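You operate a simulated robot arm through the tools that you are given. There is no shell and no other tool.

Carry out the task below with a simulated two-armed robot. There is one attempt and no reset: what you move stays moved.

TASK
Free the strap, slide the loose guard under it and pull it tight.
Fine: buckle lever shut before the pull; the green mark shows. Where these are worked on the way, their far stop is far enough and under half their travel is too little: buckle lever.

The check looks at the end state, three seconds after you hand in, the way a careful person would. Anything else that was tipped, shoved, dropped, spilled or broken makes it a failure.

THE ROBOT
Two 7-joint arms with fingered hands on one trunk that stands fixed in place. Base frame: the origin is at the foot of the trunk, x ahead of it, y to its left, z up. Units: mm, degrees, N and s.
The left shoulder is at [21, 208, 1273], the right one opposite. Each reaches about 1152 mm from its shoulder. Payload 5 kg a hand.
The tool frame of a hand sits at the grasp point between the pads (the TCP): z along the fingers, y along the line on which they close. The tips reach 48 mm beyond it. The gripper opens to 160 mm; its body begins 56 mm behind the TCP. The gripper is a hand of 4 fingers: y runs from the thumb to the fingers, the wrist lies at [-26, -142, -252] in the tool frame, and closing takes about 1.5 s.
Orientation is that of the tool frame in the base frame, as a unit quaternion [w, x, y, z]. With the fingers straight down and the wrist toward the robot, the tool's x, y and z point along [0, 1, 0], [1, 0, 0] and [0, 0, -1] of the base frame.

THE INTERFACE
- The arms move only by the tool step_arm. It takes "left_increments", "right_increments" or both (then of equal length, played together; a hand with none holds still); each is a list of rows, each a list of 6 numbers: the shift along the tool's x, y, z in units of 25 mm (1.0 is 25 mm), then the turn, a rotation vector about the tool's x, y, z in units of 6 degrees (1.0 is 6 degrees). In form: [[x, y, z, wx, wy, wz], ...]. A call has 1 to 20 rows; each row shifts and turns the commanded pose from where the row before left it, along the tool's axes as they then stand. "left_jaw" and "right_jaw" are, for a hand that has rows, the opening in per cent of the stroke, from 0 (shut) to 100 (fully open), set as the call begins (left out, the last holds). A call with a number of a shift or a turn outside -1 to 1 is refused whole. Each row takes 0.2 s and may step no farther than 50 mm and 8.6 degrees from the row before; otherwise, or with a gripper value out of range, the whole call is refused. Where a pose cannot be reached the arm comes as near as it can. A force on the tool above 90 N (or 10 N above the force at the start of the call, whichever is more), or a blocked arm, ends the call early, and 0.2 s more pass. The fingers move at their own pace (about 108 mm/s each) and stop on an object; they squeeze with about 32 N. The grip force told is the motor's: it shows also when the fingers shut on nothing. Time passes only in rows, and 0.2 s behind the last, so rows that do not move let the fingers close. The reply holds the time, the measured pose of the TCP, the force on the tool along the base axes, the opening and the grip force, in the units named above and with some noise, with the torque about the TCP (base axes, N m) and any sound that the robot's microphone picked up.
- Cameras (640 x 400 px; columns grow to the right, rows downward): "scene" is now at [91.4, 36.9, 1446.2]; the picture's right is [0.41, -0.91, 0.00], its down [-0.62, -0.28, -0.73] and it looks along [0.67, 0.30, -0.68] (base axes); focal length 310 px, centre (320, 200). "left" rides on the left gripper at [-87, -133, -189] in its tool frame; the picture's right is [-0.83, -0.26, 0.49], its down [0.51, -0.71, 0.49] and it looks along [0.22, 0.66, 0.72] (tool axes); focal length 238 px, centre (320, 200). "right" rides on the right gripper at [87, -133, -189] in its tool frame; the picture's right is [-0.83, 0.26, -0.49], its down [-0.51, -0.71, 0.49] and it looks along [-0.22, 0.66, 0.72] (tool axes); focal length 238 px, centre (320, 200). There is no depth. A picture from a camera that has moved, and an enlarged one, comes with that camera's place and axes in the base frame and with its lens. The place of the scene camera against the robot may be out by one fixed shift of up to 12 mm in any direction.
- grab_frame(camera): a new picture of that camera. No time passes.
- move_column(by): moves the trunk up (or, below 0, down) by that many mm; the arms and the scene camera ride with it, the base frame stays. It gives what a move gives, with no picture.
- move_fingers(index, middle, ring, thumb_bend, thumb_turn, hand): sets how far each is bent, from 0 (flat) to 1 (curled in); at 0.3 the hand is open as for a grip, at 0.7 the pads meet at the TCP. One left out holds its place. A second passes; each finger stops where it meets its share of the squeeze, and holds until it gets a number again. A gripper value or a shape takes the hand back. It gives what a move gives, with no picture; readings hold the bend of each and the force on the fingers (four entries, about 0 where the hand has none), thumb and palm. thumb_turn goes from beside the hand (0) to across from the fingers (1), as for a grip.
- preshape(shape, hand): the hand has 4 fingers and takes this shape, open, in about a second: jaw (thumb against the fingers, like two jaws); tri (thumb and two fingers); tip (a fingertip pinch); poke (one finger out to press); point (the index stretched); flat (the hand flat); cup (the hand cupped); fist (a fist). The gripper value then closes the fingers along that shape, each until it touches; the sizes above hold for jaw. It gives what a move gives, with no picture.
- pan_tilt(pan, tilt): turns the head with the scene camera to pan (to the left, within 86 degrees either way) and tilt (down, from -29 to 69), counted from straight ahead of the robot. It gives what a move gives.
- inspect(camera, box): a new picture of the part [left, top, right, bottom] of that camera's present view, enlarged. No time passes.
- finish_job(): hands the job in; it is judged then, once.

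Places have to be worked out from the pictures, the camera data and where the tool is seen. Open the grippers and draw the arms clear of the work before you hand the job in, unless the task says otherwise.

The tools are called after "Request:" as a command line: name --argument value ..., lists and objects as JSON in quotes. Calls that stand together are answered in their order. step_arm: Moves the arms, as the interface text tells. Its arguments: {"type":"object","properties":{"left_increments":{"type":"array","items":{"type":"array","items":{"type":"number"}}},"left_jaw":{"type":"number"},"right_increments":{"type":"array","items":{"type":"array","items":{"type":"number"}}},"right_jaw":{"type":"number"}},"required":[]} The other tools are called the same way: move_column (by) moves the trunk up or down; preshape (shape, hand) gives the hand a shape; move_fingers (index, middle, ring, thumb_bend, thumb_turn, hand) moves the fingers one by one; pan_tilt (pan, tilt) turns the head that bears the scene camera; grab_frame (camera) takes a picture; inspect (camera, box) takes an enlarged picture of a part of a camera's view; finish_job () hands the job in.

At the start:

```text
time: 0.0
left_tcp_pos: [563.4, 609.8, 1121.6]
left_tool_rot: [0.0, 0.707, 0.707, 0.0]
left_contact_force: [-0.9, -0.5, 0.5]
left_ft_torque: [-0.01, 0.0, 0.04]
left_opening: 159.5
left_grip_force: 0.0
left_shape: jaw
left_bend: [0.3, 0.3, 0.3, 0.3, 0.98]
left_finger forces: [0.0, 0.1, 0.0, 0.0, 0.0, 0.0]
right_tcp_pos: [717.2, 69.9, 1116.5]
right_tool_rot: [0.0, 0.707, 0.707, 0.0]
right_contact_force: [-1.2, -0.1, -0.3]
right_ft_torque: [0.02, 0.01, 0.0]
right_opening: 159.7
right_grip_force: 0.0
right_shape: jaw
right_bend: [0.3, 0.3, 0.3, 0.3, 0.98]
right_finger forces: [0.0, 0.1, 0.0, 0.0, 0.0, 0.1]
trunk travel left (down, up): [-275.0, 415.0]
head pan, tilt (commanded): [24.2, 43.1]
```

scene: 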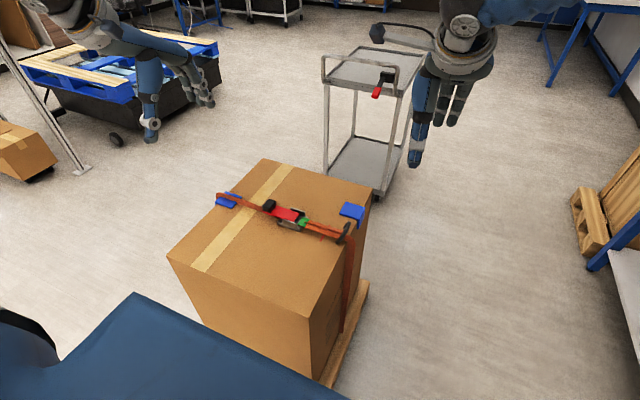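
right: 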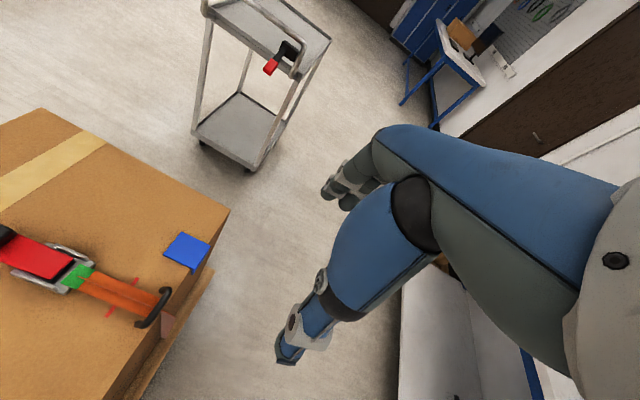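
left: 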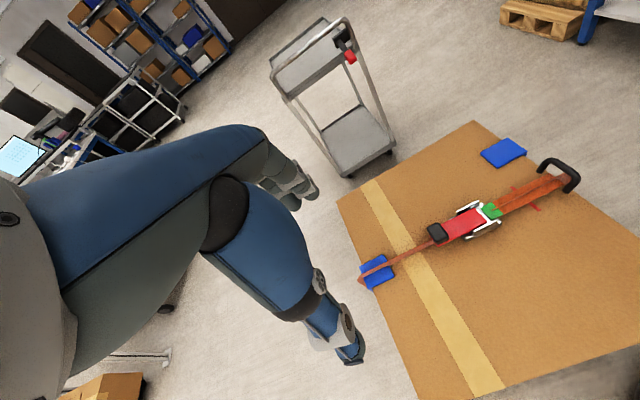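

I start by looking closely at the box top, the buckle and both corner guards from all cameras.

Request:
inspect --camera "scene" --box '[200, 150, 400, 275]'

Request:
inspect --camera "left" --box '[340, 120, 600, 300]'

Request:
inspect --camera "right" --box '[0, 200, 240, 350]'

```text
3.20 times, centred on (300, 212) of scene
camera zoom: at [91.4, 36.9, 1446.2], right [0.41, -0.91, 0.0], down [-0.62, -0.28, -0.73], along [0.67, 0.3, -0.68], focal length 991 px, centre (384, 160)
```

zoom: 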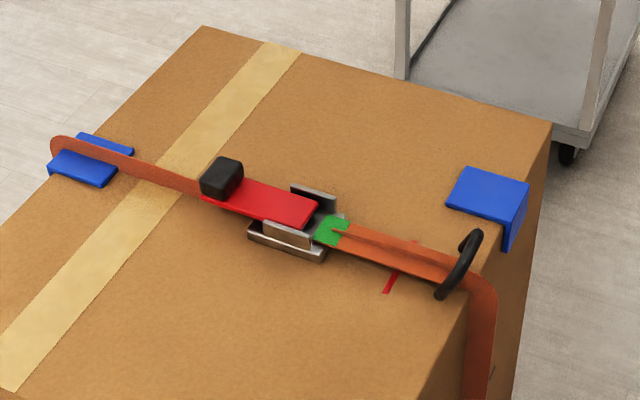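

```text
2.22 times, centred on (470, 210) of left
camera zoom: at [430.9, 524.0, 1310.4], right [-0.26, -0.83, -0.49], down [-0.71, 0.51, -0.49], along [0.66, 0.22, -0.72], focal length 530 px, centre (-13, 178)
```

zoom: 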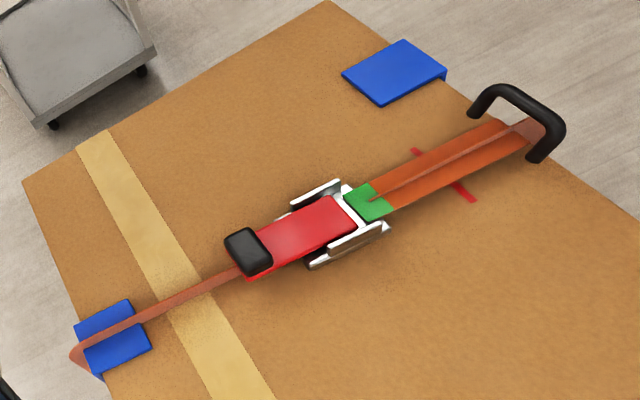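

```text
2.67 times, centred on (120, 275) of right
camera zoom: at [583.5, 157.1, 1305.1], right [0.26, -0.83, 0.49], down [-0.71, -0.51, -0.49], along [0.66, -0.22, -0.72], focal length 636 px, centre (853, 0)
```

zoom: 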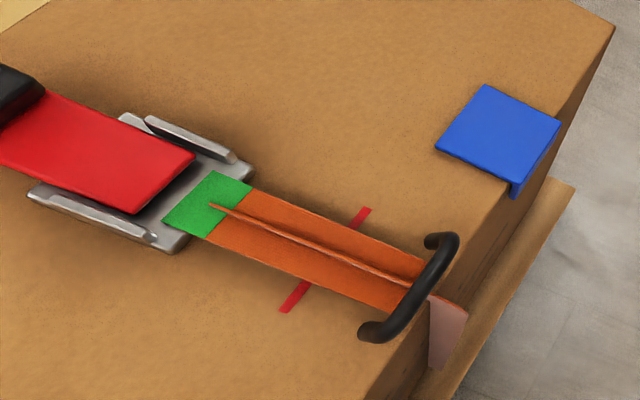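

The box top looks to be around z≈745, with x≈395–915 and y≈208–640. The strap runs along y at x≈656 and the loose guard sits at x≈772 on the right edge. I zoom further on the buckle, handle and guards.

Request:
inspect --camera "scene" --box '[255, 190, 319, 230]'

Request:
inspect --camera "scene" --box '[300, 190, 380, 240]'

Request:
inspect --camera "left" --box '[470, 130, 598, 210]'

Request:
inspect --camera "left" --box '[345, 200, 473, 280]'

Request:
inspect --camera "right" --box '[90, 225, 218, 345]'

```text
10.00 times, centred on (287, 210) of scene
camera zoom: at [91.4, 36.9, 1446.2], right [0.41, -0.91, 0.0], down [-0.62, -0.28, -0.73], along [0.67, 0.3, -0.68], focal length 3096 px, centre (650, 100)
```

zoom: 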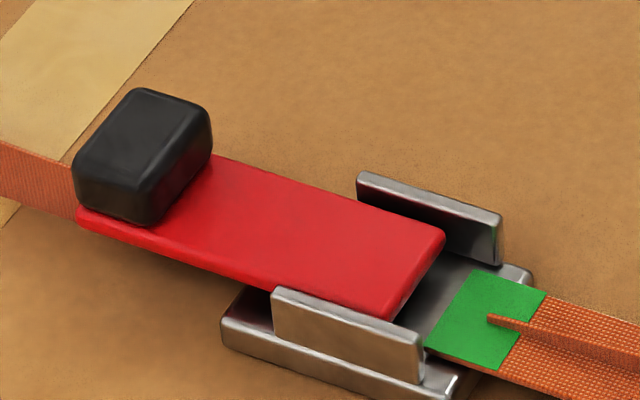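

```text
8.00 times, centred on (340, 215) of scene
camera zoom: at [91.4, 36.9, 1446.2], right [0.41, -0.91, 0.0], down [-0.62, -0.28, -0.73], along [0.67, 0.3, -0.68], focal length 2477 px, centre (160, 80)
```

zoom: 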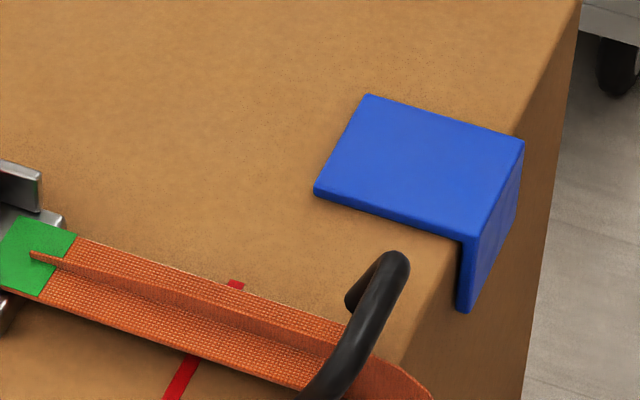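

```text
5.00 times, centred on (534, 170) of left
camera zoom: at [430.9, 524.0, 1310.4], right [-0.26, -0.83, -0.49], down [-0.71, 0.51, -0.49], along [0.66, 0.22, -0.72], focal length 1192 px, centre (-750, 350)
```

zoom: 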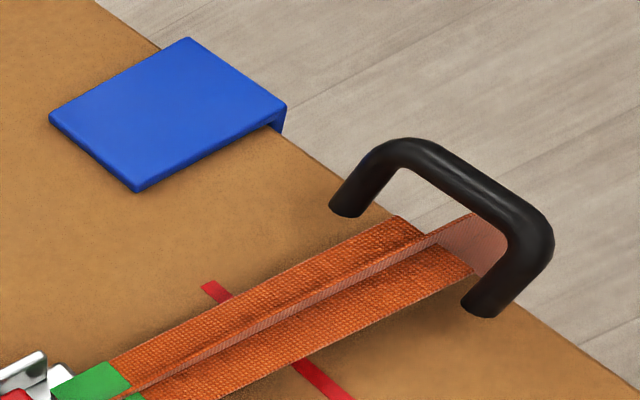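

```text
5.00 times, centred on (409, 240) of left
camera zoom: at [430.9, 524.0, 1310.4], right [-0.26, -0.83, -0.49], down [-0.71, 0.51, -0.49], along [0.66, 0.22, -0.72], focal length 1192 px, centre (-125, 0)
```

zoom: 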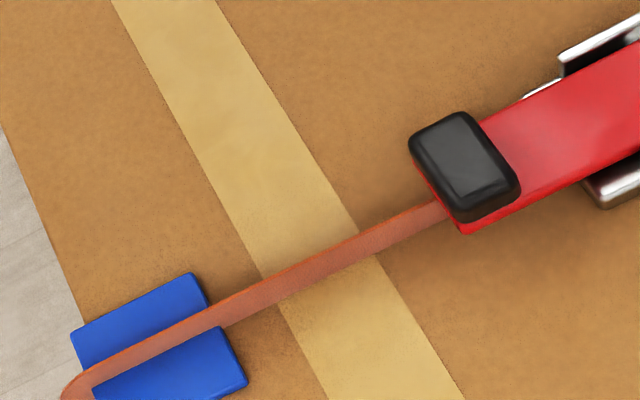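

```text
3.33 times, centred on (154, 285) of right
camera zoom: at [583.5, 157.1, 1305.1], right [0.26, -0.83, 0.49], down [-0.71, -0.51, -0.49], along [0.66, -0.22, -0.72], focal length 794 px, centre (873, -83)
```

zoom: 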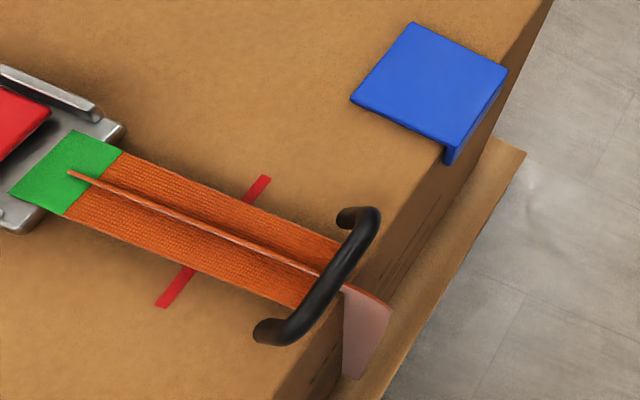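

The strap tail, with the green mark and black D-handle, lies flat toward −y. The lever is shut, and its knob is around (655, 462, 770). I move the right hand high above the knob and shift the left hand outward to make room, then look again.

Request:
step_arm --right_increments '[[0.98, -0.15, 0.54, 0, 0, 0], [0.98, -0.15, 0.54, 0, 0, 0], [0.98, -0.15, 0.54, 0, 0, 0], [0.98, -0.15, 0.54, 0, 0, 0], [0.98, -0.15, 0.54, 0, 0, 0], [0.98, -0.15, 0.54, 0, 0, 0], [0.98, -0.15, 0.54, 0, 0, 0], [0.98, -0.15, 0.54, 0, 0, 0], [0.98, -0.15, 0.54, 0, 0, 0], [0.98, -0.15, 0.54, 0, 0, 0], [0.98, -0.15, 0.54, 0, 0, 0], [0.98, -0.15, 0.54, 0, 0, 0], [0.98, -0.15, 0.54, 0, 0, 0], [0.98, -0.15, 0.54, 0, 0, 0], [0.98, -0.15, 0.54, 0, 0, 0], [0.98, -0.15, 0.54, 0, 0, 0]]' --left_increments '[[0.4, 0, 0, 0, 0, 0], [0.4, 0, 0, 0, 0, 0], [0.4, 0, 0, 0, 0, 0], [0.4, 0, 0, 0, 0, 0], [0.4, 0, 0, 0, 0, 0], [0.4, 0, 0, 0, 0, 0], [0.4, 0, 0, 0, 0, 0], [0.4, 0, 0, 0, 0, 0], [0.4, 0, 0, 0, 0, 0], [0.4, 0, 0, 0, 0, 0], [0.4, 0, 0, 0, 0, 0], [0.4, 0, 0, 0, 0, 0], [0.4, 0, 0, 0, 0, 0], [0.4, 0, 0, 0, 0, 0], [0.4, 0, 0, 0, 0, 0], [0.4, 0, 0, 0, 0, 0]]'

```text
time: 3.4
left_tcp_pos: [561.7, 771.5, 1119.6]
left_tool_rot: [0.0, 0.707, 0.707, 0.0]
left_contact_force: [0.2, 0.4, 0.2]
left_ft_torque: [-0.01, -0.01, -0.03]
left_opening: 159.5
left_grip_force: 0.2
left_shape: jaw
left_bend: [0.3, 0.3, 0.3, 0.3, 0.98]
left_finger forces: [0.1, 0.1, 0.0, 0.0, 0.0, 0.0]
right_tcp_pos: [674.3, 345.5, 964.7]
right_tool_rot: [0.0, 0.708, 0.707, 0.0]
right_contact_force: [-0.3, 0.7, -0.2]
right_ft_torque: [-0.03, -0.02, 0.01]
right_opening: 160.2
right_grip_force: 0.0
right_shape: jaw
right_bend: [0.3, 0.3, 0.3, 0.3, 0.97]
right_finger forces: [0.1, 0.0, 0.0, 0.0, 0.0, 0.0]
right hand out of reach, approached as far as the arm can: row 12, 13, 14, 15, 16
trunk travel left (down, up): [-275.0, 415.0]
head pan, tilt (commanded): [24.2, 43.1]
```

The right arm cannot cross the midline in this orientation, so I will work the lever with the left hand. Before backing the right hand out I use its present view of the work.

Request:
grab_frame --camera "right"

Request:
grab_frame --camera "scene"

```text
taken
camera right: at [541.8, 431.5, 1152.8], right [0.26, -0.83, 0.49], down [-0.71, -0.51, -0.49], along [0.66, -0.22, -0.72], focal length 238 px, centre (320, 200)
```

right: 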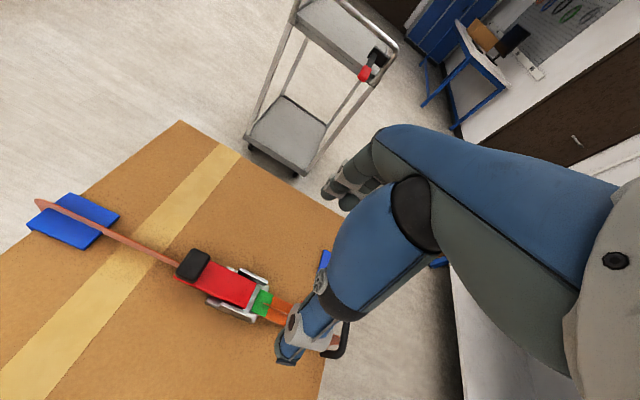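

```text
taken
camera scene: at [91.3, 37.7, 1446.1], right [0.41, -0.91, 0.0], down [-0.62, -0.28, -0.73], along [0.67, 0.3, -0.68], focal length 310 px, centre (320, 200)
```

scene: 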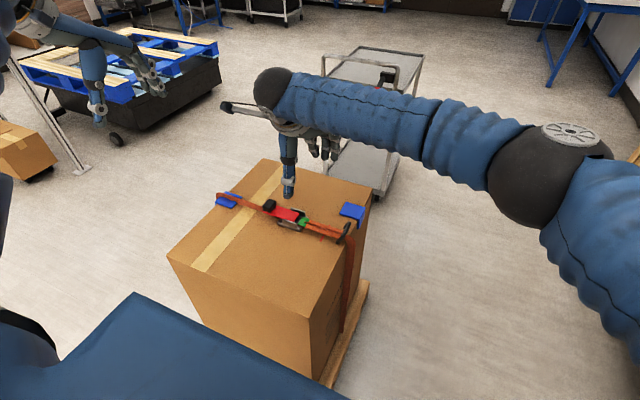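

The right arm sees the strap clearly. I back the right hand out to y≈70 and bring the left hand above the knob at z≈870.

Request:
step_arm --right_increments '[[-0.8, 0, -0.4, 0, 0, 0], [-0.8, 0, -0.4, 0, 0, 0], [-0.8, 0, -0.4, 0, 0, 0], [-0.8, 0, -0.4, 0, 0, 0], [-0.8, 0, -0.4, 0, 0, 0], [-0.8, 0, -0.4, 0, 0, 0], [-0.8, 0, -0.4, 0, 0, 0], [-0.8, 0, -0.4, 0, 0, 0], [-0.8, 0, -0.4, 0, 0, 0], [-0.8, 0, -0.4, 0, 0, 0], [-0.8, 0, -0.4, 0, 0, 0], [-0.8, 0, -0.4, 0, 0, 0], [-0.8, 0, -0.4, 0, 0, 0], [-0.8, 0, -0.4, 0, 0, 0], [-0.8, 0, 0, 0, 0, 0]]' --left_increments '[[-0.825, 0.25, 0.66, 0, 0, 0], [-0.825, 0.25, 0.66, 0, 0, 0], [-0.825, 0.25, 0.66, 0, 0, 0], [-0.825, 0.25, 0.66, 0, 0, 0], [-0.825, 0.25, 0.66, 0, 0, 0], [-0.825, 0.25, 0.66, 0, 0, 0], [-0.825, 0.25, 0.66, 0, 0, 0], [-0.825, 0.25, 0.66, 0, 0, 0], [-0.825, 0.25, 0.66, 0, 0, 0], [-0.825, 0.25, 0.66, 0, 0, 0], [-0.825, 0.25, 0.66, 0, 0, 0], [-0.825, 0.25, 0.66, 0, 0, 0], [-0.825, 0.25, 0.66, 0, 0, 0], [-0.825, 0.25, 0.66, 0, 0, 0], [-0.825, 0.25, 0.66, 0, 0, 0]]'

Request:
grab_frame --camera "scene"

Request:
grab_frame --camera "left"

Request:
grab_frame --camera "right"

```text
time: 6.6
left_tcp_pos: [654.6, 461.3, 874.2]
left_tool_rot: [-0.001, 0.707, 0.707, 0.001]
left_contact_force: [0.4, 0.5, 0.8]
left_ft_torque: [0.04, 0.02, 0.01]
left_opening: 159.9
left_grip_force: 0.2
left_shape: jaw
left_bend: [0.3, 0.3, 0.3, 0.3, 0.97]
left_finger forces: [0.0, 0.1, 0.0, 0.0, 0.1, 0.0]
right_tcp_pos: [675.0, 42.3, 1103.7]
right_tool_rot: [-0.001, 0.708, 0.707, -0.001]
right_contact_force: [0.6, -0.6, -0.8]
right_ft_torque: [0.07, 0.04, 0.03]
right_opening: 159.5
right_grip_force: 0.0
right_shape: jaw
right_bend: [0.3, 0.3, 0.3, 0.3, 0.97]
right_finger forces: [0.0, 0.1, 0.0, 0.0, 0.1, 0.1]
trunk travel left (down, up): [-275.0, 415.0]
head pan, tilt (commanded): [24.2, 43.1]
```

```text
taken
camera scene: at [91.9, 35.7, 1446.1], right [0.41, -0.91, 0.0], down [-0.62, -0.28, -0.73], along [0.67, 0.3, -0.68], focal length 310 px, centre (320, 200)
```

scene: 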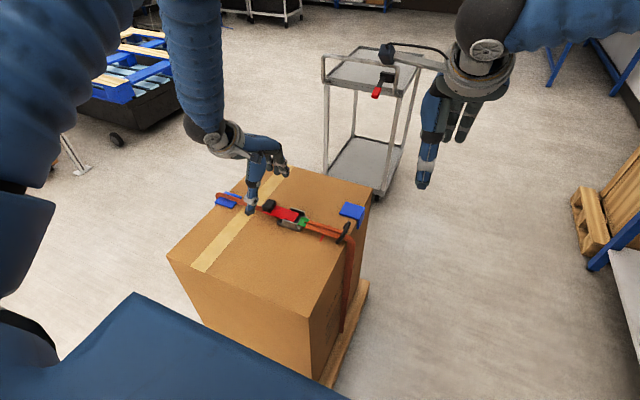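

```text
taken
camera left: at [523.2, 374.7, 1063.1], right [-0.26, -0.83, -0.49], down [-0.71, 0.51, -0.49], along [0.66, 0.22, -0.72], focal length 238 px, centre (320, 200)
```

left: 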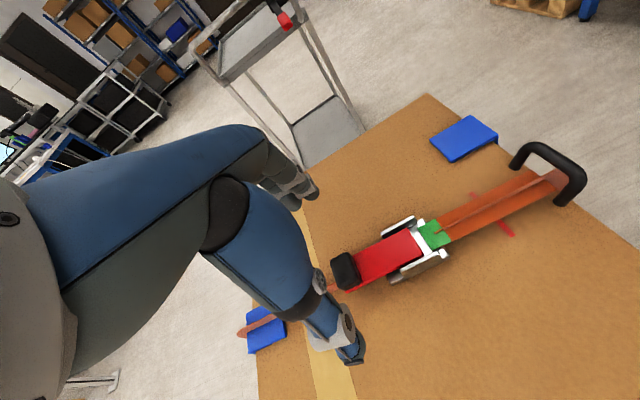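

```text
taken
camera right: at [542.5, 128.9, 1292.6], right [0.26, -0.83, 0.49], down [-0.71, -0.51, -0.49], along [0.65, -0.22, -0.72], focal length 238 px, centre (320, 200)
```

right: 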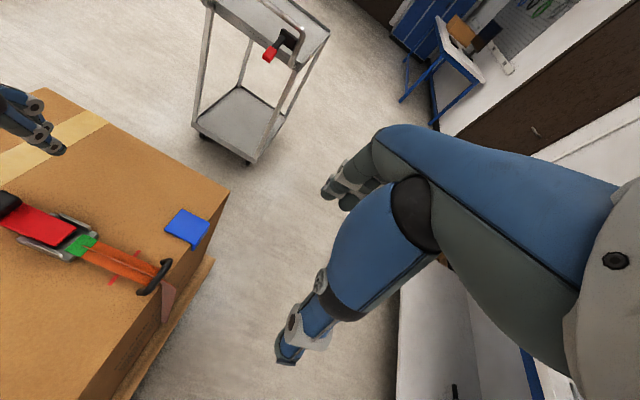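

Left hand is above the knob. I zoom on the hand and knob to learn where the thumb and fingertips are with respect to the TCP.

Request:
inspect --camera "scene" --box '[200, 110, 328, 230]'

Request:
inspect --camera "left" --box '[230, 150, 470, 390]'

```text
3.33 times, centred on (264, 170) of scene
camera zoom: at [91.9, 35.7, 1446.1], right [0.41, -0.91, 0.0], down [-0.62, -0.28, -0.73], along [0.67, 0.3, -0.68], focal length 1032 px, centre (507, 300)
```

zoom: 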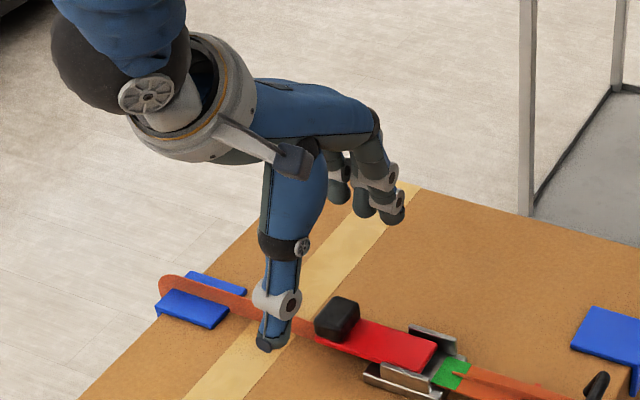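

```text
1.67 times, centred on (350, 270) of left
camera zoom: at [523.2, 374.7, 1063.1], right [-0.26, -0.83, -0.49], down [-0.71, 0.51, -0.49], along [0.66, 0.22, -0.72], focal length 397 px, centre (270, 83)
```

zoom: 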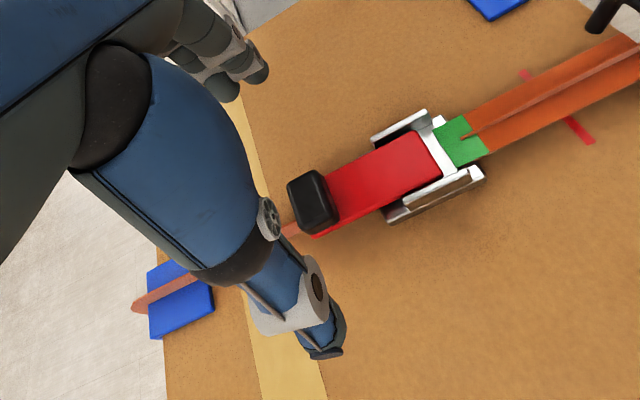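

Thumb hangs at −x and fingers at +x, with tips about 48 mm below the TCP, so a pinch across x on the knob works. I lower to TCP (657, 450, 808) with the hand open and check.

Request:
step_arm --left_increments '[[-0.15, 0.03, 0.66, 0, 0, 0], [-0.15, 0.03, 0.66, 0, 0, 0], [-0.15, 0.03, 0.66, 0, 0, 0], [0, 0, 0.66, 0, 0, 0]]'

Request:
inspect --camera "scene" --box '[220, 140, 332, 230]'

Request:
inspect --camera "left" --box '[230, 150, 470, 390]'

Request:
inspect --camera "right" --box '[0, 60, 240, 300]'

```text
time: 7.6
left_tcp_pos: [658.4, 449.1, 806.5]
left_tool_rot: [0.0, 0.707, 0.707, -0.001]
left_contact_force: [0.8, 0.5, 0.0]
left_ft_torque: [-0.02, 0.06, -0.03]
left_opening: 159.8
left_grip_force: 0.0
left_shape: jaw
left_bend: [0.3, 0.3, 0.3, 0.3, 0.97]
left_finger forces: [0.0, 0.1, 0.1, 0.0, 0.1, 0.0]
right_tcp_pos: [675.7, 43.1, 1104.8]
right_tool_rot: [0.0, 0.707, 0.707, 0.0]
right_contact_force: [0.1, 0.1, 0.0]
right_ft_torque: [-0.05, 0.03, -0.02]
right_opening: 159.6
right_grip_force: 0.0
right_shape: jaw
right_bend: [0.3, 0.3, 0.3, 0.3, 0.97]
right_finger forces: [0.1, 0.1, 0.0, 0.0, 0.0, 0.0]
trunk travel left (down, up): [-275.0, 415.0]
head pan, tilt (commanded): [24.2, 43.1]
```

```text
4.44 times, centred on (276, 185) of scene
camera zoom: at [91.8, 37.4, 1446.1], right [0.41, -0.91, 0.0], down [-0.62, -0.28, -0.73], along [0.67, 0.3, -0.68], focal length 1376 px, centre (516, 267)
```

zoom: 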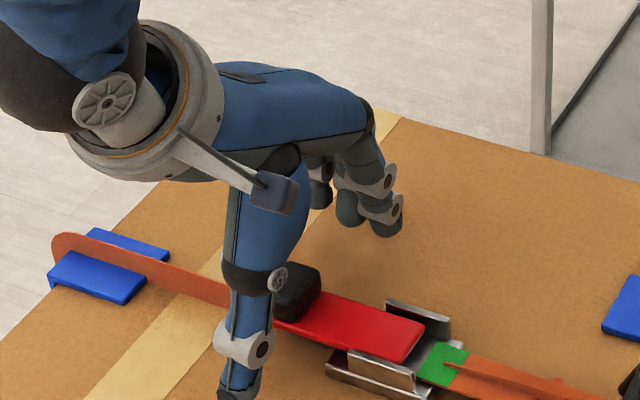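

```text
1.67 times, centred on (350, 270) of left
camera zoom: at [526.9, 363.6, 996.9], right [-0.26, -0.83, -0.49], down [-0.71, 0.51, -0.49], along [0.66, 0.22, -0.72], focal length 397 px, centre (270, 83)
```

zoom: 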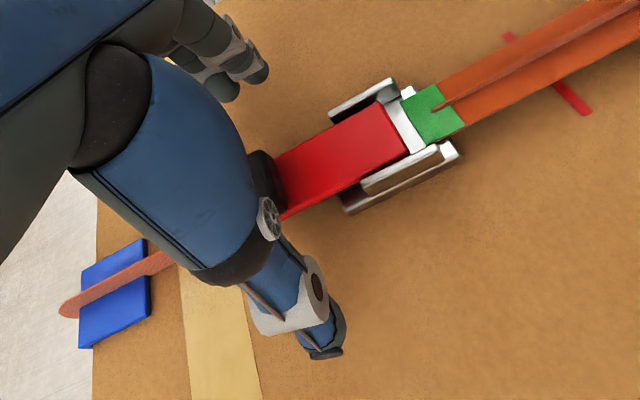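

```text
1.67 times, centred on (120, 180) of right
camera zoom: at [542.5, 130.5, 1292.6], right [0.26, -0.83, 0.49], down [-0.71, -0.51, -0.49], along [0.66, -0.22, -0.72], focal length 397 px, centre (653, 233)
```

zoom: 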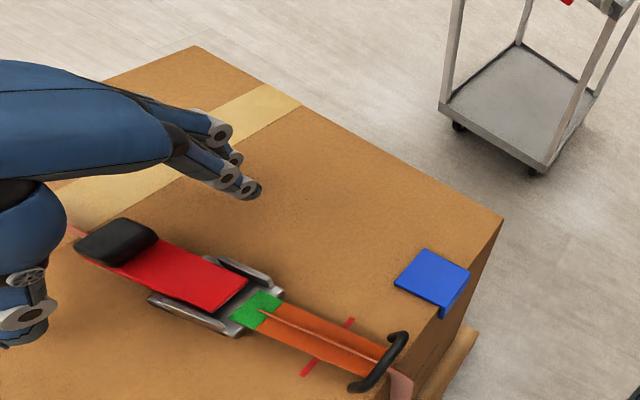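

The ring finger would land beyond the knob onto the strap, so I raise a little and change to the three-finger shape, then look at the spread.

Request:
step_arm --left_increments '[[0, 0, -0.8, 0, 0, 0], [0, 0, -0.8, 0, 0, 0]]'

Request:
preshape --shape "tri" --hand "left"

Request:
inspect --camera "scene" --box '[220, 130, 332, 220]'

Request:
inspect --camera "right" --box '[0, 60, 160, 220]'

```text
time: 8.2
left_tcp_pos: [657.5, 450.5, 847.9]
left_tool_rot: [-0.001, 0.707, 0.707, -0.001]
left_contact_force: [-1.6, -0.5, 0.0]
left_ft_torque: [0.01, -0.06, 0.01]
left_opening: 159.8
left_grip_force: 0.1
left_shape: jaw
left_bend: [0.3, 0.3, 0.3, 0.3, 0.97]
left_finger forces: [0.1, 0.0, 0.0, 0.0, 0.0, 0.0]
right_tcp_pos: [674.9, 42.6, 1104.9]
right_tool_rot: [0.0, 0.707, 0.707, 0.0]
right_contact_force: [0.3, -0.5, -0.1]
right_ft_torque: [0.03, -0.03, 0.02]
right_opening: 159.5
right_grip_force: 0.1
right_shape: jaw
right_bend: [0.3, 0.3, 0.3, 0.3, 0.97]
right_finger forces: [0.0, 0.1, 0.0, 0.0, 0.0, 0.0]
trunk travel left (down, up): [-275.0, 415.0]
head pan, tilt (commanded): [24.2, 43.1]
```

```text
time: 9.1
left_tcp_pos: [657.8, 450.3, 847.8]
left_tool_rot: [0.0, 0.707, 0.707, -0.001]
left_contact_force: [-0.3, 0.2, -0.6]
left_ft_torque: [0.01, 0.0, 0.04]
left_opening: 159.6
left_grip_force: 0.1
left_shape: tri
left_bend: [0.3, 0.3, 0.99, 0.3, 0.97]
left_finger forces: [0.0, 0.0, 0.0, 0.0, 0.0, 0.0]
right_tcp_pos: [675.7, 42.8, 1104.5]
right_tool_rot: [0.0, 0.707, 0.707, 0.0]
right_contact_force: [-0.8, -0.1, 0.3]
right_ft_torque: [-0.03, 0.0, -0.02]
right_opening: 159.9
right_grip_force: 0.1
right_shape: jaw
right_bend: [0.3, 0.3, 0.3, 0.3, 0.97]
right_finger forces: [0.1, 0.0, 0.0, 0.0, 0.0, 0.0]
trunk travel left (down, up): [-275.0, 415.0]
head pan, tilt (commanded): [24.2, 43.1]
```

```text
4.44 times, centred on (276, 175) of scene
camera zoom: at [91.4, 36.8, 1446.2], right [0.41, -0.91, 0.0], down [-0.62, -0.28, -0.73], along [0.67, 0.3, -0.68], focal length 1376 px, centre (516, 311)
```

zoom: 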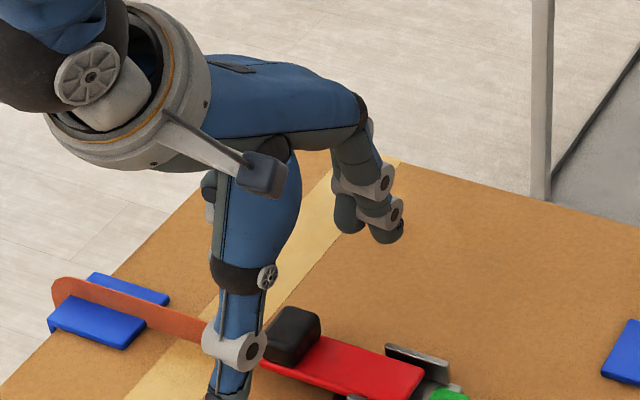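

```text
2.50 times, centred on (80, 140) of right
camera zoom: at [542.1, 129.9, 1292.9], right [0.26, -0.83, 0.49], down [-0.71, -0.51, -0.49], along [0.66, -0.22, -0.72], focal length 596 px, centre (920, 350)
```

zoom: 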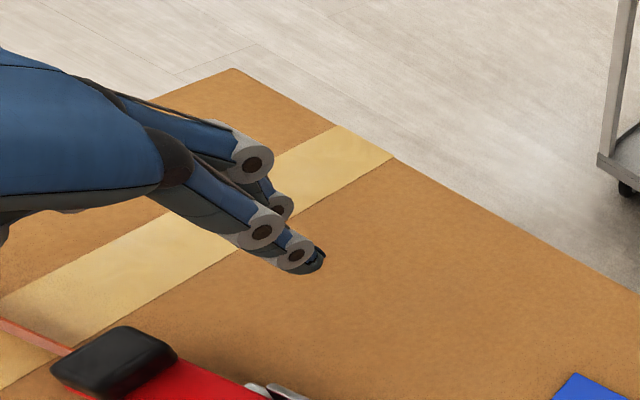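

Ring finger is folded; index and middle straddle the knob's y. I lower to TCP ≈ (657, 455, 803) and close on the knob.

Request:
step_arm --left_increments '[[0.1, 0, 0.6, 0, 0, 0], [0.1, 0, 0.6, 0, 0, 0], [0, 0, 0.6, 0, 0, 0]]'

Request:
step_arm --left_increments '[[0, 0, 0, 0, 0, 0], [0, 0, 0, 0, 0, 0], [0, 0, 0, 0, 0, 0], [0, 0, 0, 0, 0, 0], [0, 0, 0, 0, 0, 0], [0, 0, 0, 0, 0, 0], [0, 0, 0, 0, 0, 0]]' --left_jaw 0

Request:
inspect --camera "scene" --box '[220, 140, 332, 230]'

Request:
inspect --camera "right" --box '[0, 80, 160, 240]'

Request:
inspect --camera "left" --box '[230, 150, 470, 390]'

```text
time: 9.9
left_tcp_pos: [656.4, 456.2, 801.0]
left_tool_rot: [0.0, 0.707, 0.707, 0.0]
left_contact_force: [0.6, -0.1, -0.6]
left_ft_torque: [-0.01, 0.07, 0.02]
left_opening: 160.1
left_grip_force: 0.1
left_shape: tri
left_bend: [0.3, 0.3, 0.99, 0.3, 0.97]
left_finger forces: [0.0, 0.1, 0.0, 0.0, 0.0, 0.0]
right_tcp_pos: [674.8, 43.0, 1104.6]
right_tool_rot: [-0.001, 0.707, 0.707, -0.001]
right_contact_force: [-0.2, 0.1, 0.1]
right_ft_torque: [-0.06, 0.05, 0.03]
right_opening: 160.2
right_grip_force: 0.0
right_shape: jaw
right_bend: [0.3, 0.3, 0.3, 0.3, 0.97]
right_finger forces: [0.1, 0.0, 0.0, 0.0, 0.0, 0.0]
trunk travel left (down, up): [-275.0, 415.0]
head pan, tilt (commanded): [24.2, 43.1]
```

```text
time: 11.5
left_tcp_pos: [656.9, 455.9, 802.4]
left_tool_rot: [0.001, 0.707, 0.707, 0.001]
left_contact_force: [-1.5, -0.6, -1.2]
left_ft_torque: [-0.03, 0.05, -0.02]
left_opening: 36.6
left_grip_force: 31.7
left_shape: tri
left_bend: [0.73, 0.62, 1.0, 0.74, 1.0]
left_finger forces: [14.0, 13.7, 0.0, 0.0, 29.1, 0.0]
right_tcp_pos: [675.1, 43.5, 1104.8]
right_tool_rot: [0.001, 0.707, 0.707, -0.001]
right_contact_force: [0.0, -1.0, -0.7]
right_ft_torque: [0.0, 0.02, 0.0]
right_opening: 159.7
right_grip_force: 0.2
right_shape: jaw
right_bend: [0.3, 0.3, 0.3, 0.3, 0.97]
right_finger forces: [0.0, 0.1, 0.0, 0.0, 0.0, 0.0]
trunk travel left (down, up): [-275.0, 415.0]
head pan, tilt (commanded): [24.2, 43.1]
```

```text
4.44 times, centred on (276, 185) of scene
camera zoom: at [91.4, 36.9, 1446.1], right [0.41, -0.91, 0.0], down [-0.62, -0.28, -0.73], along [0.67, 0.3, -0.68], focal length 1376 px, centre (516, 267)
```

zoom: 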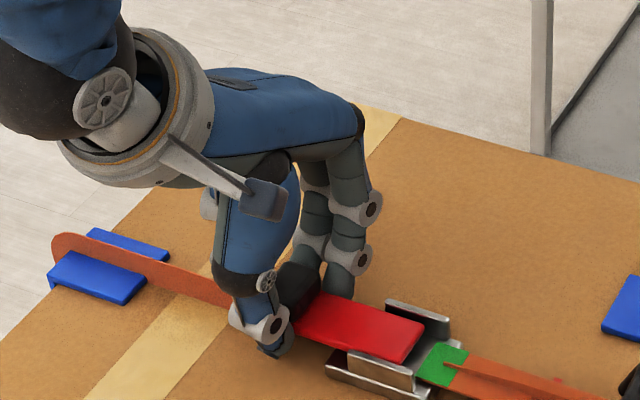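

```text
2.50 times, centred on (80, 160) of right
camera zoom: at [542.1, 129.9, 1292.8], right [0.26, -0.83, 0.49], down [-0.71, -0.51, -0.49], along [0.66, -0.22, -0.72], focal length 596 px, centre (920, 300)
```

zoom: 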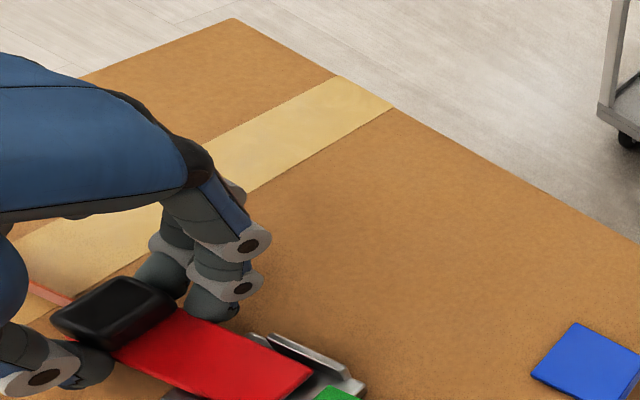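

```text
1.67 times, centred on (350, 270) of left
camera zoom: at [525.1, 369.6, 991.6], right [-0.26, -0.83, -0.49], down [-0.71, 0.51, -0.49], along [0.66, 0.22, -0.72], focal length 397 px, centre (270, 83)
```

zoom: 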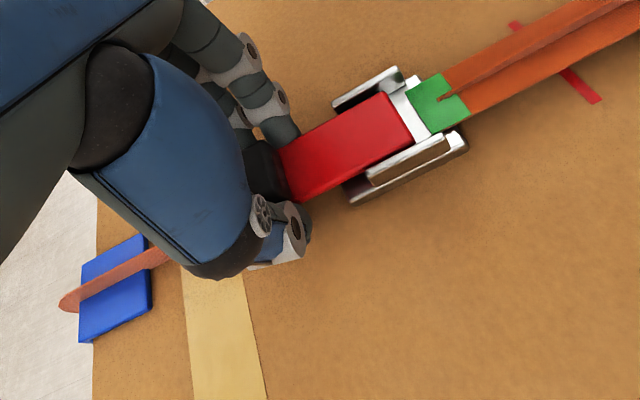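

Firm grip on the knob (36.6 mm, 32 N). Taking the lever pivot near (y 378, z 760), I lift along that arc while turning the hand about x, 18° first.

Request:
step_arm --left_increments '[[-0.193, 0, -0.317, 0, 1, 0], [-0.193, 0, -0.317, 0, 1, 0], [-0.193, 0, -0.317, 0, 1, 0]]'

Request:
inspect --camera "right" --box '[0, 80, 240, 300]'

Request:
inspect --camera "scene" --box '[220, 140, 380, 240]'

```text
time: 12.3
left_tcp_pos: [656.1, 438.5, 826.1]
left_tool_rot: [-0.112, 0.697, 0.699, 0.112]
left_contact_force: [-2.2, 9.3, 4.4]
left_ft_torque: [0.49, 0.05, 0.13]
left_opening: 36.7
left_grip_force: 32.0
left_shape: tri
left_bend: [0.73, 0.62, 1.0, 0.74, 1.0]
left_finger forces: [14.2, 14.7, 0.0, 0.0, 31.1, 0.0]
right_tcp_pos: [675.4, 41.3, 1104.5]
right_tool_rot: [0.0, 0.707, 0.707, 0.0]
right_contact_force: [0.2, -1.4, 0.4]
right_ft_torque: [0.15, -0.03, 0.03]
right_opening: 159.5
right_grip_force: 0.1
right_shape: jaw
right_bend: [0.3, 0.3, 0.3, 0.3, 0.97]
right_finger forces: [0.1, 0.0, 0.1, 0.0, 0.0, 0.0]
trunk travel left (down, up): [-275.0, 415.0]
head pan, tilt (commanded): [24.2, 43.1]
```

```text
1.82 times, centred on (120, 190) of right
camera zoom: at [542.0, 128.8, 1293.2], right [0.26, -0.83, 0.49], down [-0.71, -0.51, -0.49], along [0.66, -0.22, -0.72], focal length 433 px, centre (684, 218)
```

zoom: 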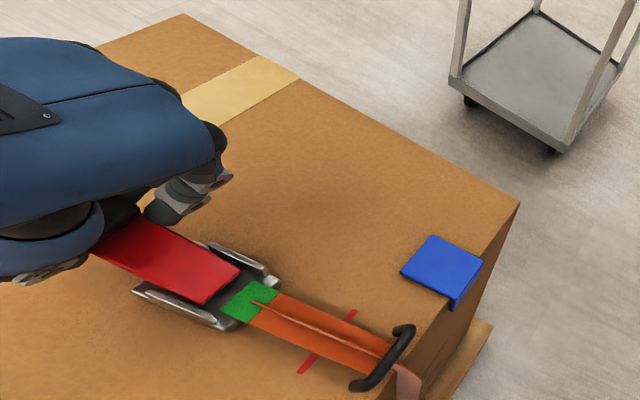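

```text
4.00 times, centred on (300, 190) of scene
camera zoom: at [90.9, 35.8, 1446.3], right [0.41, -0.91, 0.0], down [-0.62, -0.28, -0.73], along [0.67, 0.3, -0.68], focal length 1238 px, centre (400, 240)
```

zoom: 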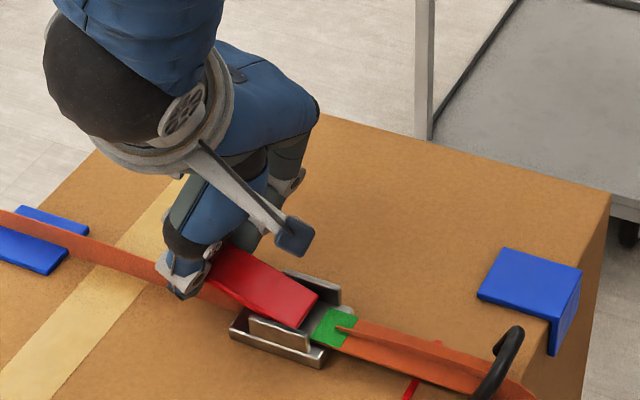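

The lever follows the hand, with a small +y reaction, so my arc was slightly tight. I continue 24° more with a slightly wider arc.

Request:
step_arm --left_increments '[[-0.13, 0, -0.318, 0, 1, 0], [-0.15, 0, -0.318, 0, 1, 0], [-0.159, 0, -0.318, 0, 1, 0], [-0.159, 0, -0.318, 0, 1, 0]]'

Request:
inspect --camera "right" --box '[0, 80, 240, 300]'

Request:
inspect --camera "scene" --box '[220, 140, 380, 240]'

```text
time: 13.3
left_tcp_pos: [656.3, 408.7, 846.3]
left_tool_rot: [-0.254, 0.66, 0.66, 0.254]
left_contact_force: [-2.6, 6.3, 7.4]
left_ft_torque: [0.42, 0.04, 0.21]
left_opening: 36.3
left_grip_force: 31.8
left_shape: tri
left_bend: [0.73, 0.62, 1.0, 0.74, 1.0]
left_finger forces: [14.7, 14.2, 0.0, 0.1, 32.2, 0.1]
right_tcp_pos: [675.0, 41.8, 1104.9]
right_tool_rot: [0.0, 0.707, 0.707, 0.0]
right_contact_force: [-0.4, -1.1, -0.5]
right_ft_torque: [-0.01, 0.06, 0.02]
right_opening: 159.8
right_grip_force: 0.1
right_shape: jaw
right_bend: [0.3, 0.3, 0.3, 0.3, 0.97]
right_finger forces: [0.1, 0.0, 0.0, 0.0, 0.0, 0.0]
trunk travel left (down, up): [-275.0, 415.0]
head pan, tilt (commanded): [24.2, 43.1]
```

```text
1.82 times, centred on (120, 190) of right
camera zoom: at [541.8, 129.7, 1293.1], right [0.26, -0.83, 0.49], down [-0.71, -0.51, -0.49], along [0.66, -0.22, -0.72], focal length 433 px, centre (684, 218)
```

zoom: 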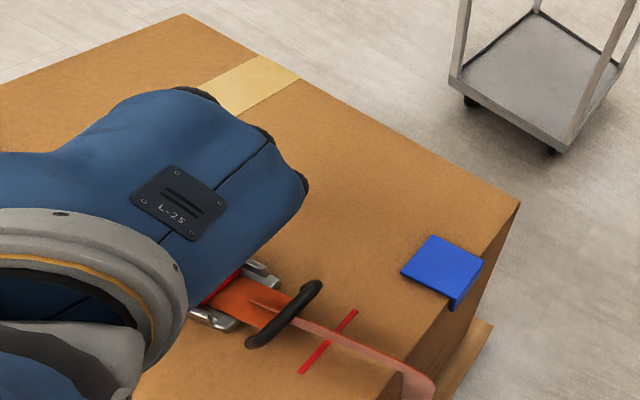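

```text
4.00 times, centred on (300, 190) of scene
camera zoom: at [90.9, 36.7, 1446.2], right [0.41, -0.91, 0.0], down [-0.62, -0.28, -0.73], along [0.67, 0.3, -0.68], focal length 1238 px, centre (400, 240)
```

zoom: 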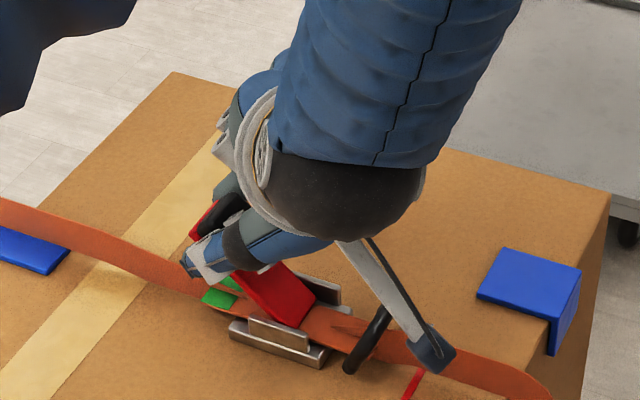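

The strap has gone slack: the tail slid in toward +y, the green mark went into the buckle, and the handle is now near y≈300. I carry the lever on toward its far stop, another 24°.

Request:
step_arm --left_increments '[[-0.15, 0, -0.318, 0, 1, 0], [-0.15, 0, -0.318, 0, 1, 0], [-0.15, 0, -0.318, 0, 1, 0], [-0.15, 0, -0.318, 0, 1, 0]]'

Request:
grab_frame --camera "right"

Request:
inspect --camera "scene" --box '[220, 140, 380, 240]'

Request:
grab_frame --camera "left"

```text
time: 14.3
left_tcp_pos: [658.0, 374.9, 853.4]
left_tool_rot: [-0.385, 0.594, 0.593, 0.384]
left_contact_force: [-6.4, -0.3, -1.5]
left_ft_torque: [-0.08, 0.07, 0.27]
left_opening: 36.5
left_grip_force: 31.7
left_shape: tri
left_bend: [0.73, 0.62, 1.0, 0.74, 1.0]
left_finger forces: [13.7, 12.8, 0.0, 0.0, 33.3, 0.0]
right_tcp_pos: [675.8, 44.3, 1105.3]
right_tool_rot: [0.0, 0.707, 0.707, 0.0]
right_contact_force: [-0.7, -0.5, 0.6]
right_ft_torque: [0.02, 0.06, -0.02]
right_opening: 159.7
right_grip_force: 0.1
right_shape: jaw
right_bend: [0.3, 0.3, 0.3, 0.3, 0.97]
right_finger forces: [0.1, 0.0, 0.1, 0.0, 0.1, 0.1]
trunk travel left (down, up): [-275.0, 415.0]
head pan, tilt (commanded): [24.2, 43.1]
```

```text
taken
camera right: at [542.0, 129.6, 1292.9], right [0.26, -0.83, 0.49], down [-0.71, -0.51, -0.49], along [0.66, -0.22, -0.72], focal length 238 px, centre (320, 200)
```

right: 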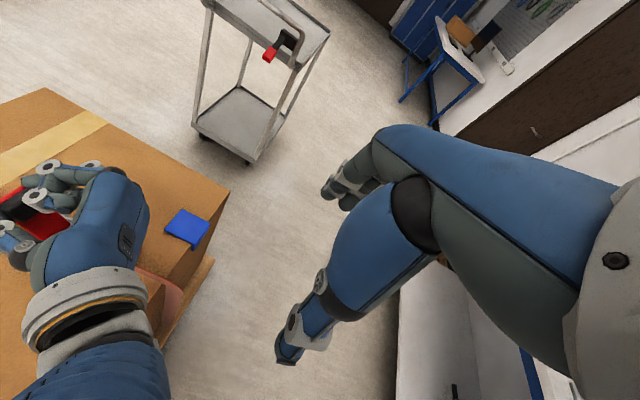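

```text
4.00 times, centred on (300, 190) of scene
camera zoom: at [91.2, 36.5, 1446.1], right [0.41, -0.91, 0.0], down [-0.62, -0.28, -0.73], along [0.67, 0.3, -0.68], focal length 1238 px, centre (400, 240)
```

zoom: 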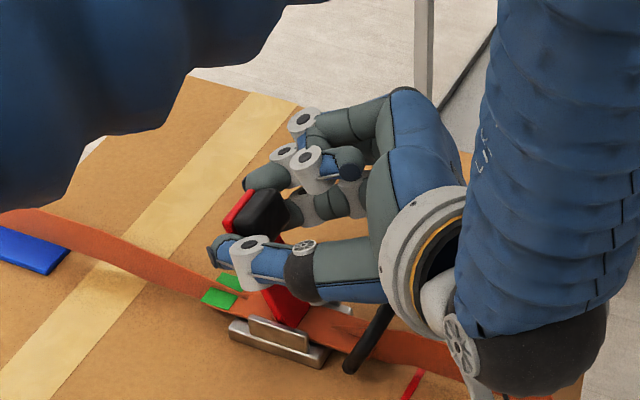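

```text
taken
camera left: at [525.6, 168.1, 851.8], right [-0.26, 0.11, -0.96], down [-0.71, 0.65, 0.26], along [0.66, 0.75, -0.1], focal length 238 px, centre (320, 200)
```

left: 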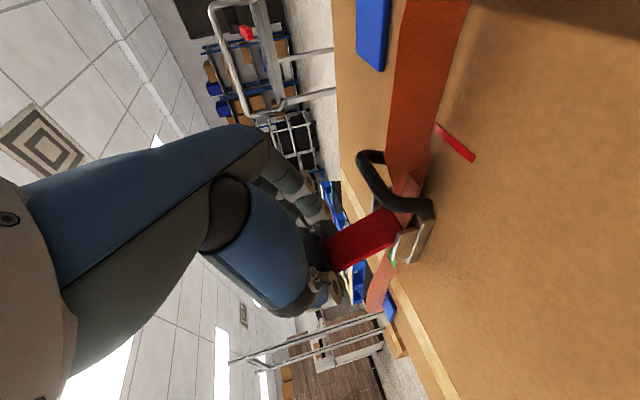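

Lever at about 66° with low forces. I go 12° further with rotation, watching clearance to the handle.

Request:
step_arm --left_increments '[[-0.15, 0.03, -0.318, 0, 1, 0], [-0.15, 0.03, -0.318, 0, 1, 0]]'

Request:
inspect --camera "scene" --box '[220, 140, 380, 240]'

Request:
grab_frame --camera "left"

```text
time: 14.9
left_tcp_pos: [658.3, 364.2, 851.8]
left_tool_rot: [-0.447, 0.549, 0.55, 0.443]
left_contact_force: [-7.0, 28.2, -10.8]
left_ft_torque: [-0.46, 0.08, -0.16]
left_opening: 34.4
left_grip_force: 32.0
left_shape: tri
left_bend: [0.73, 0.63, 1.0, 0.74, 1.0]
left_finger forces: [11.3, 10.5, 0.0, 0.0, 28.9, 0.1]
right_tcp_pos: [675.3, 45.5, 1105.0]
right_tool_rot: [0.0, 0.707, 0.707, -0.001]
right_contact_force: [-0.2, -0.7, -0.4]
right_ft_torque: [0.0, 0.0, -0.02]
right_opening: 159.9
right_grip_force: 0.1
right_shape: jaw
right_bend: [0.3, 0.3, 0.3, 0.3, 0.97]
right_finger forces: [0.0, 0.0, 0.0, 0.0, 0.1, 0.0]
trunk travel left (down, up): [-275.0, 415.0]
head pan, tilt (commanded): [24.2, 43.1]
```

```text
4.00 times, centred on (300, 190) of scene
camera zoom: at [91.9, 41.1, 1445.9], right [0.41, -0.91, 0.0], down [-0.62, -0.28, -0.73], along [0.66, 0.3, -0.68], focal length 1238 px, centre (400, 240)
```

zoom: 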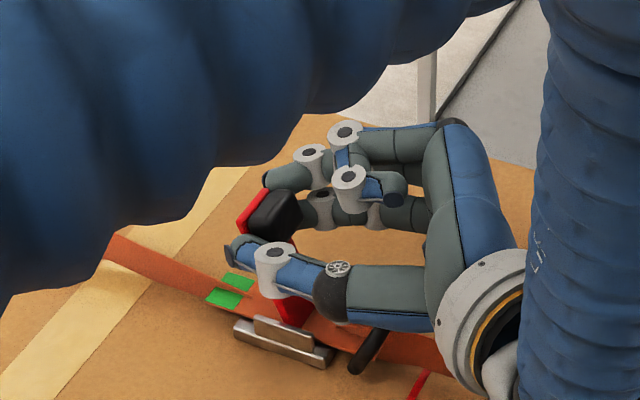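

```text
taken
camera left: at [527.2, 160.2, 806.7], right [-0.26, 0.3, -0.92], down [-0.71, 0.58, 0.4], along [0.65, 0.76, 0.06], focal length 238 px, centre (320, 200)
```

left: 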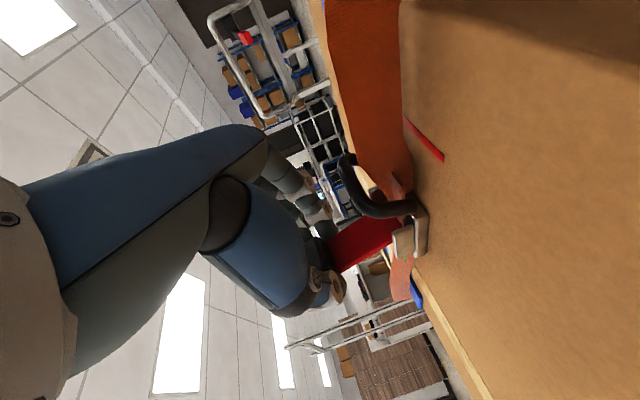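

Reaction rose to 28 N at about 75°, so the lever is at its far stop. I ease back slightly, then open the hand.

Request:
step_arm --left_increments '[[0.13, 0, 0.25, 0, -0.8, 0], [0, 0, 0, 0, 0, 0]]'

Request:
step_arm --left_increments '[[0, 0, 0, 0, 0, 0], [0, 0, 0, 0, 0, 0], [0, 0, 0, 0, 0, 0], [0, 0, 0, 0, 0, 0], [0, 0, 0, 0, 0, 0], [0, 0, 0, 0, 0, 0]]' --left_jaw 100

Request:
inspect --camera "scene" --box '[220, 140, 380, 240]'

Request:
grab_frame --camera "left"

```text
time: 15.5
left_tcp_pos: [659.1, 362.8, 853.7]
left_tool_rot: [-0.421, 0.569, 0.567, 0.421]
left_contact_force: [-13.2, 3.6, -5.9]
left_ft_torque: [0.05, 0.14, 0.38]
left_opening: 34.9
left_grip_force: 32.1
left_shape: tri
left_bend: [0.73, 0.63, 1.0, 0.73, 1.0]
left_finger forces: [10.0, 11.4, 0.0, 0.0, 35.4, 0.1]
right_tcp_pos: [674.9, 41.8, 1105.2]
right_tool_rot: [-0.001, 0.708, 0.706, 0.0]
right_contact_force: [-0.4, 0.7, 0.3]
right_ft_torque: [0.03, 0.02, -0.02]
right_opening: 159.7
right_grip_force: 0.1
right_shape: jaw
right_bend: [0.3, 0.3, 0.3, 0.3, 0.97]
right_finger forces: [0.0, 0.0, 0.1, 0.1, 0.0, 0.0]
trunk travel left (down, up): [-275.0, 415.0]
head pan, tilt (commanded): [24.2, 43.1]
```

```text
time: 16.9
left_tcp_pos: [659.8, 363.7, 855.2]
left_tool_rot: [-0.422, 0.567, 0.568, 0.422]
left_contact_force: [0.7, -0.4, 0.9]
left_ft_torque: [0.01, 0.02, -0.02]
left_opening: 159.5
left_grip_force: 0.1
left_shape: tri
left_bend: [0.3, 0.3, 0.99, 0.3, 0.98]
left_finger forces: [0.0, 0.0, 0.0, 0.1, 0.0, 0.0]
right_tcp_pos: [675.6, 43.3, 1104.0]
right_tool_rot: [0.0, 0.707, 0.707, 0.0]
right_contact_force: [0.8, -0.3, 0.5]
right_ft_torque: [0.02, -0.04, -0.03]
right_opening: 159.9
right_grip_force: 0.1
right_shape: jaw
right_bend: [0.3, 0.3, 0.3, 0.3, 0.97]
right_finger forces: [0.0, 0.0, 0.0, 0.0, 0.1, 0.0]
trunk travel left (down, up): [-275.0, 415.0]
head pan, tilt (commanded): [24.2, 43.1]
```

```text
4.00 times, centred on (300, 190) of scene
camera zoom: at [91.5, 36.8, 1446.1], right [0.41, -0.91, 0.0], down [-0.62, -0.28, -0.73], along [0.67, 0.3, -0.68], focal length 1238 px, centre (400, 240)
```

zoom: 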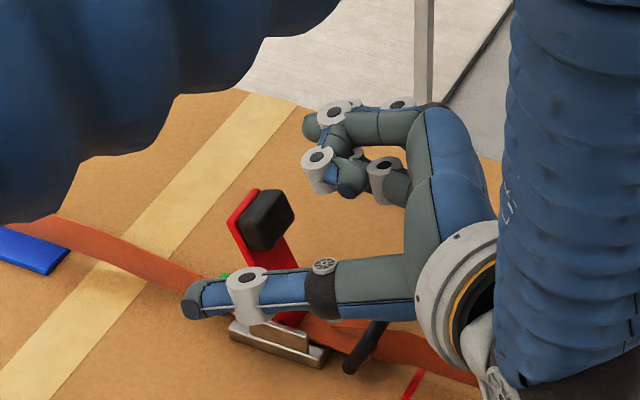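

```text
taken
camera left: at [527.2, 159.5, 827.0], right [-0.26, 0.22, -0.94], down [-0.71, 0.62, 0.34], along [0.66, 0.75, 0.0], focal length 238 px, centre (320, 200)
```

left: 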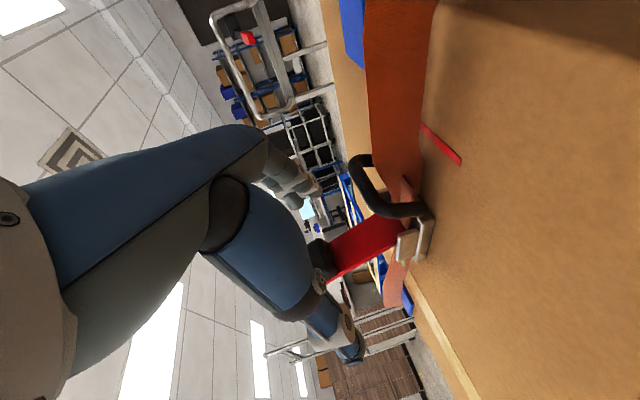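

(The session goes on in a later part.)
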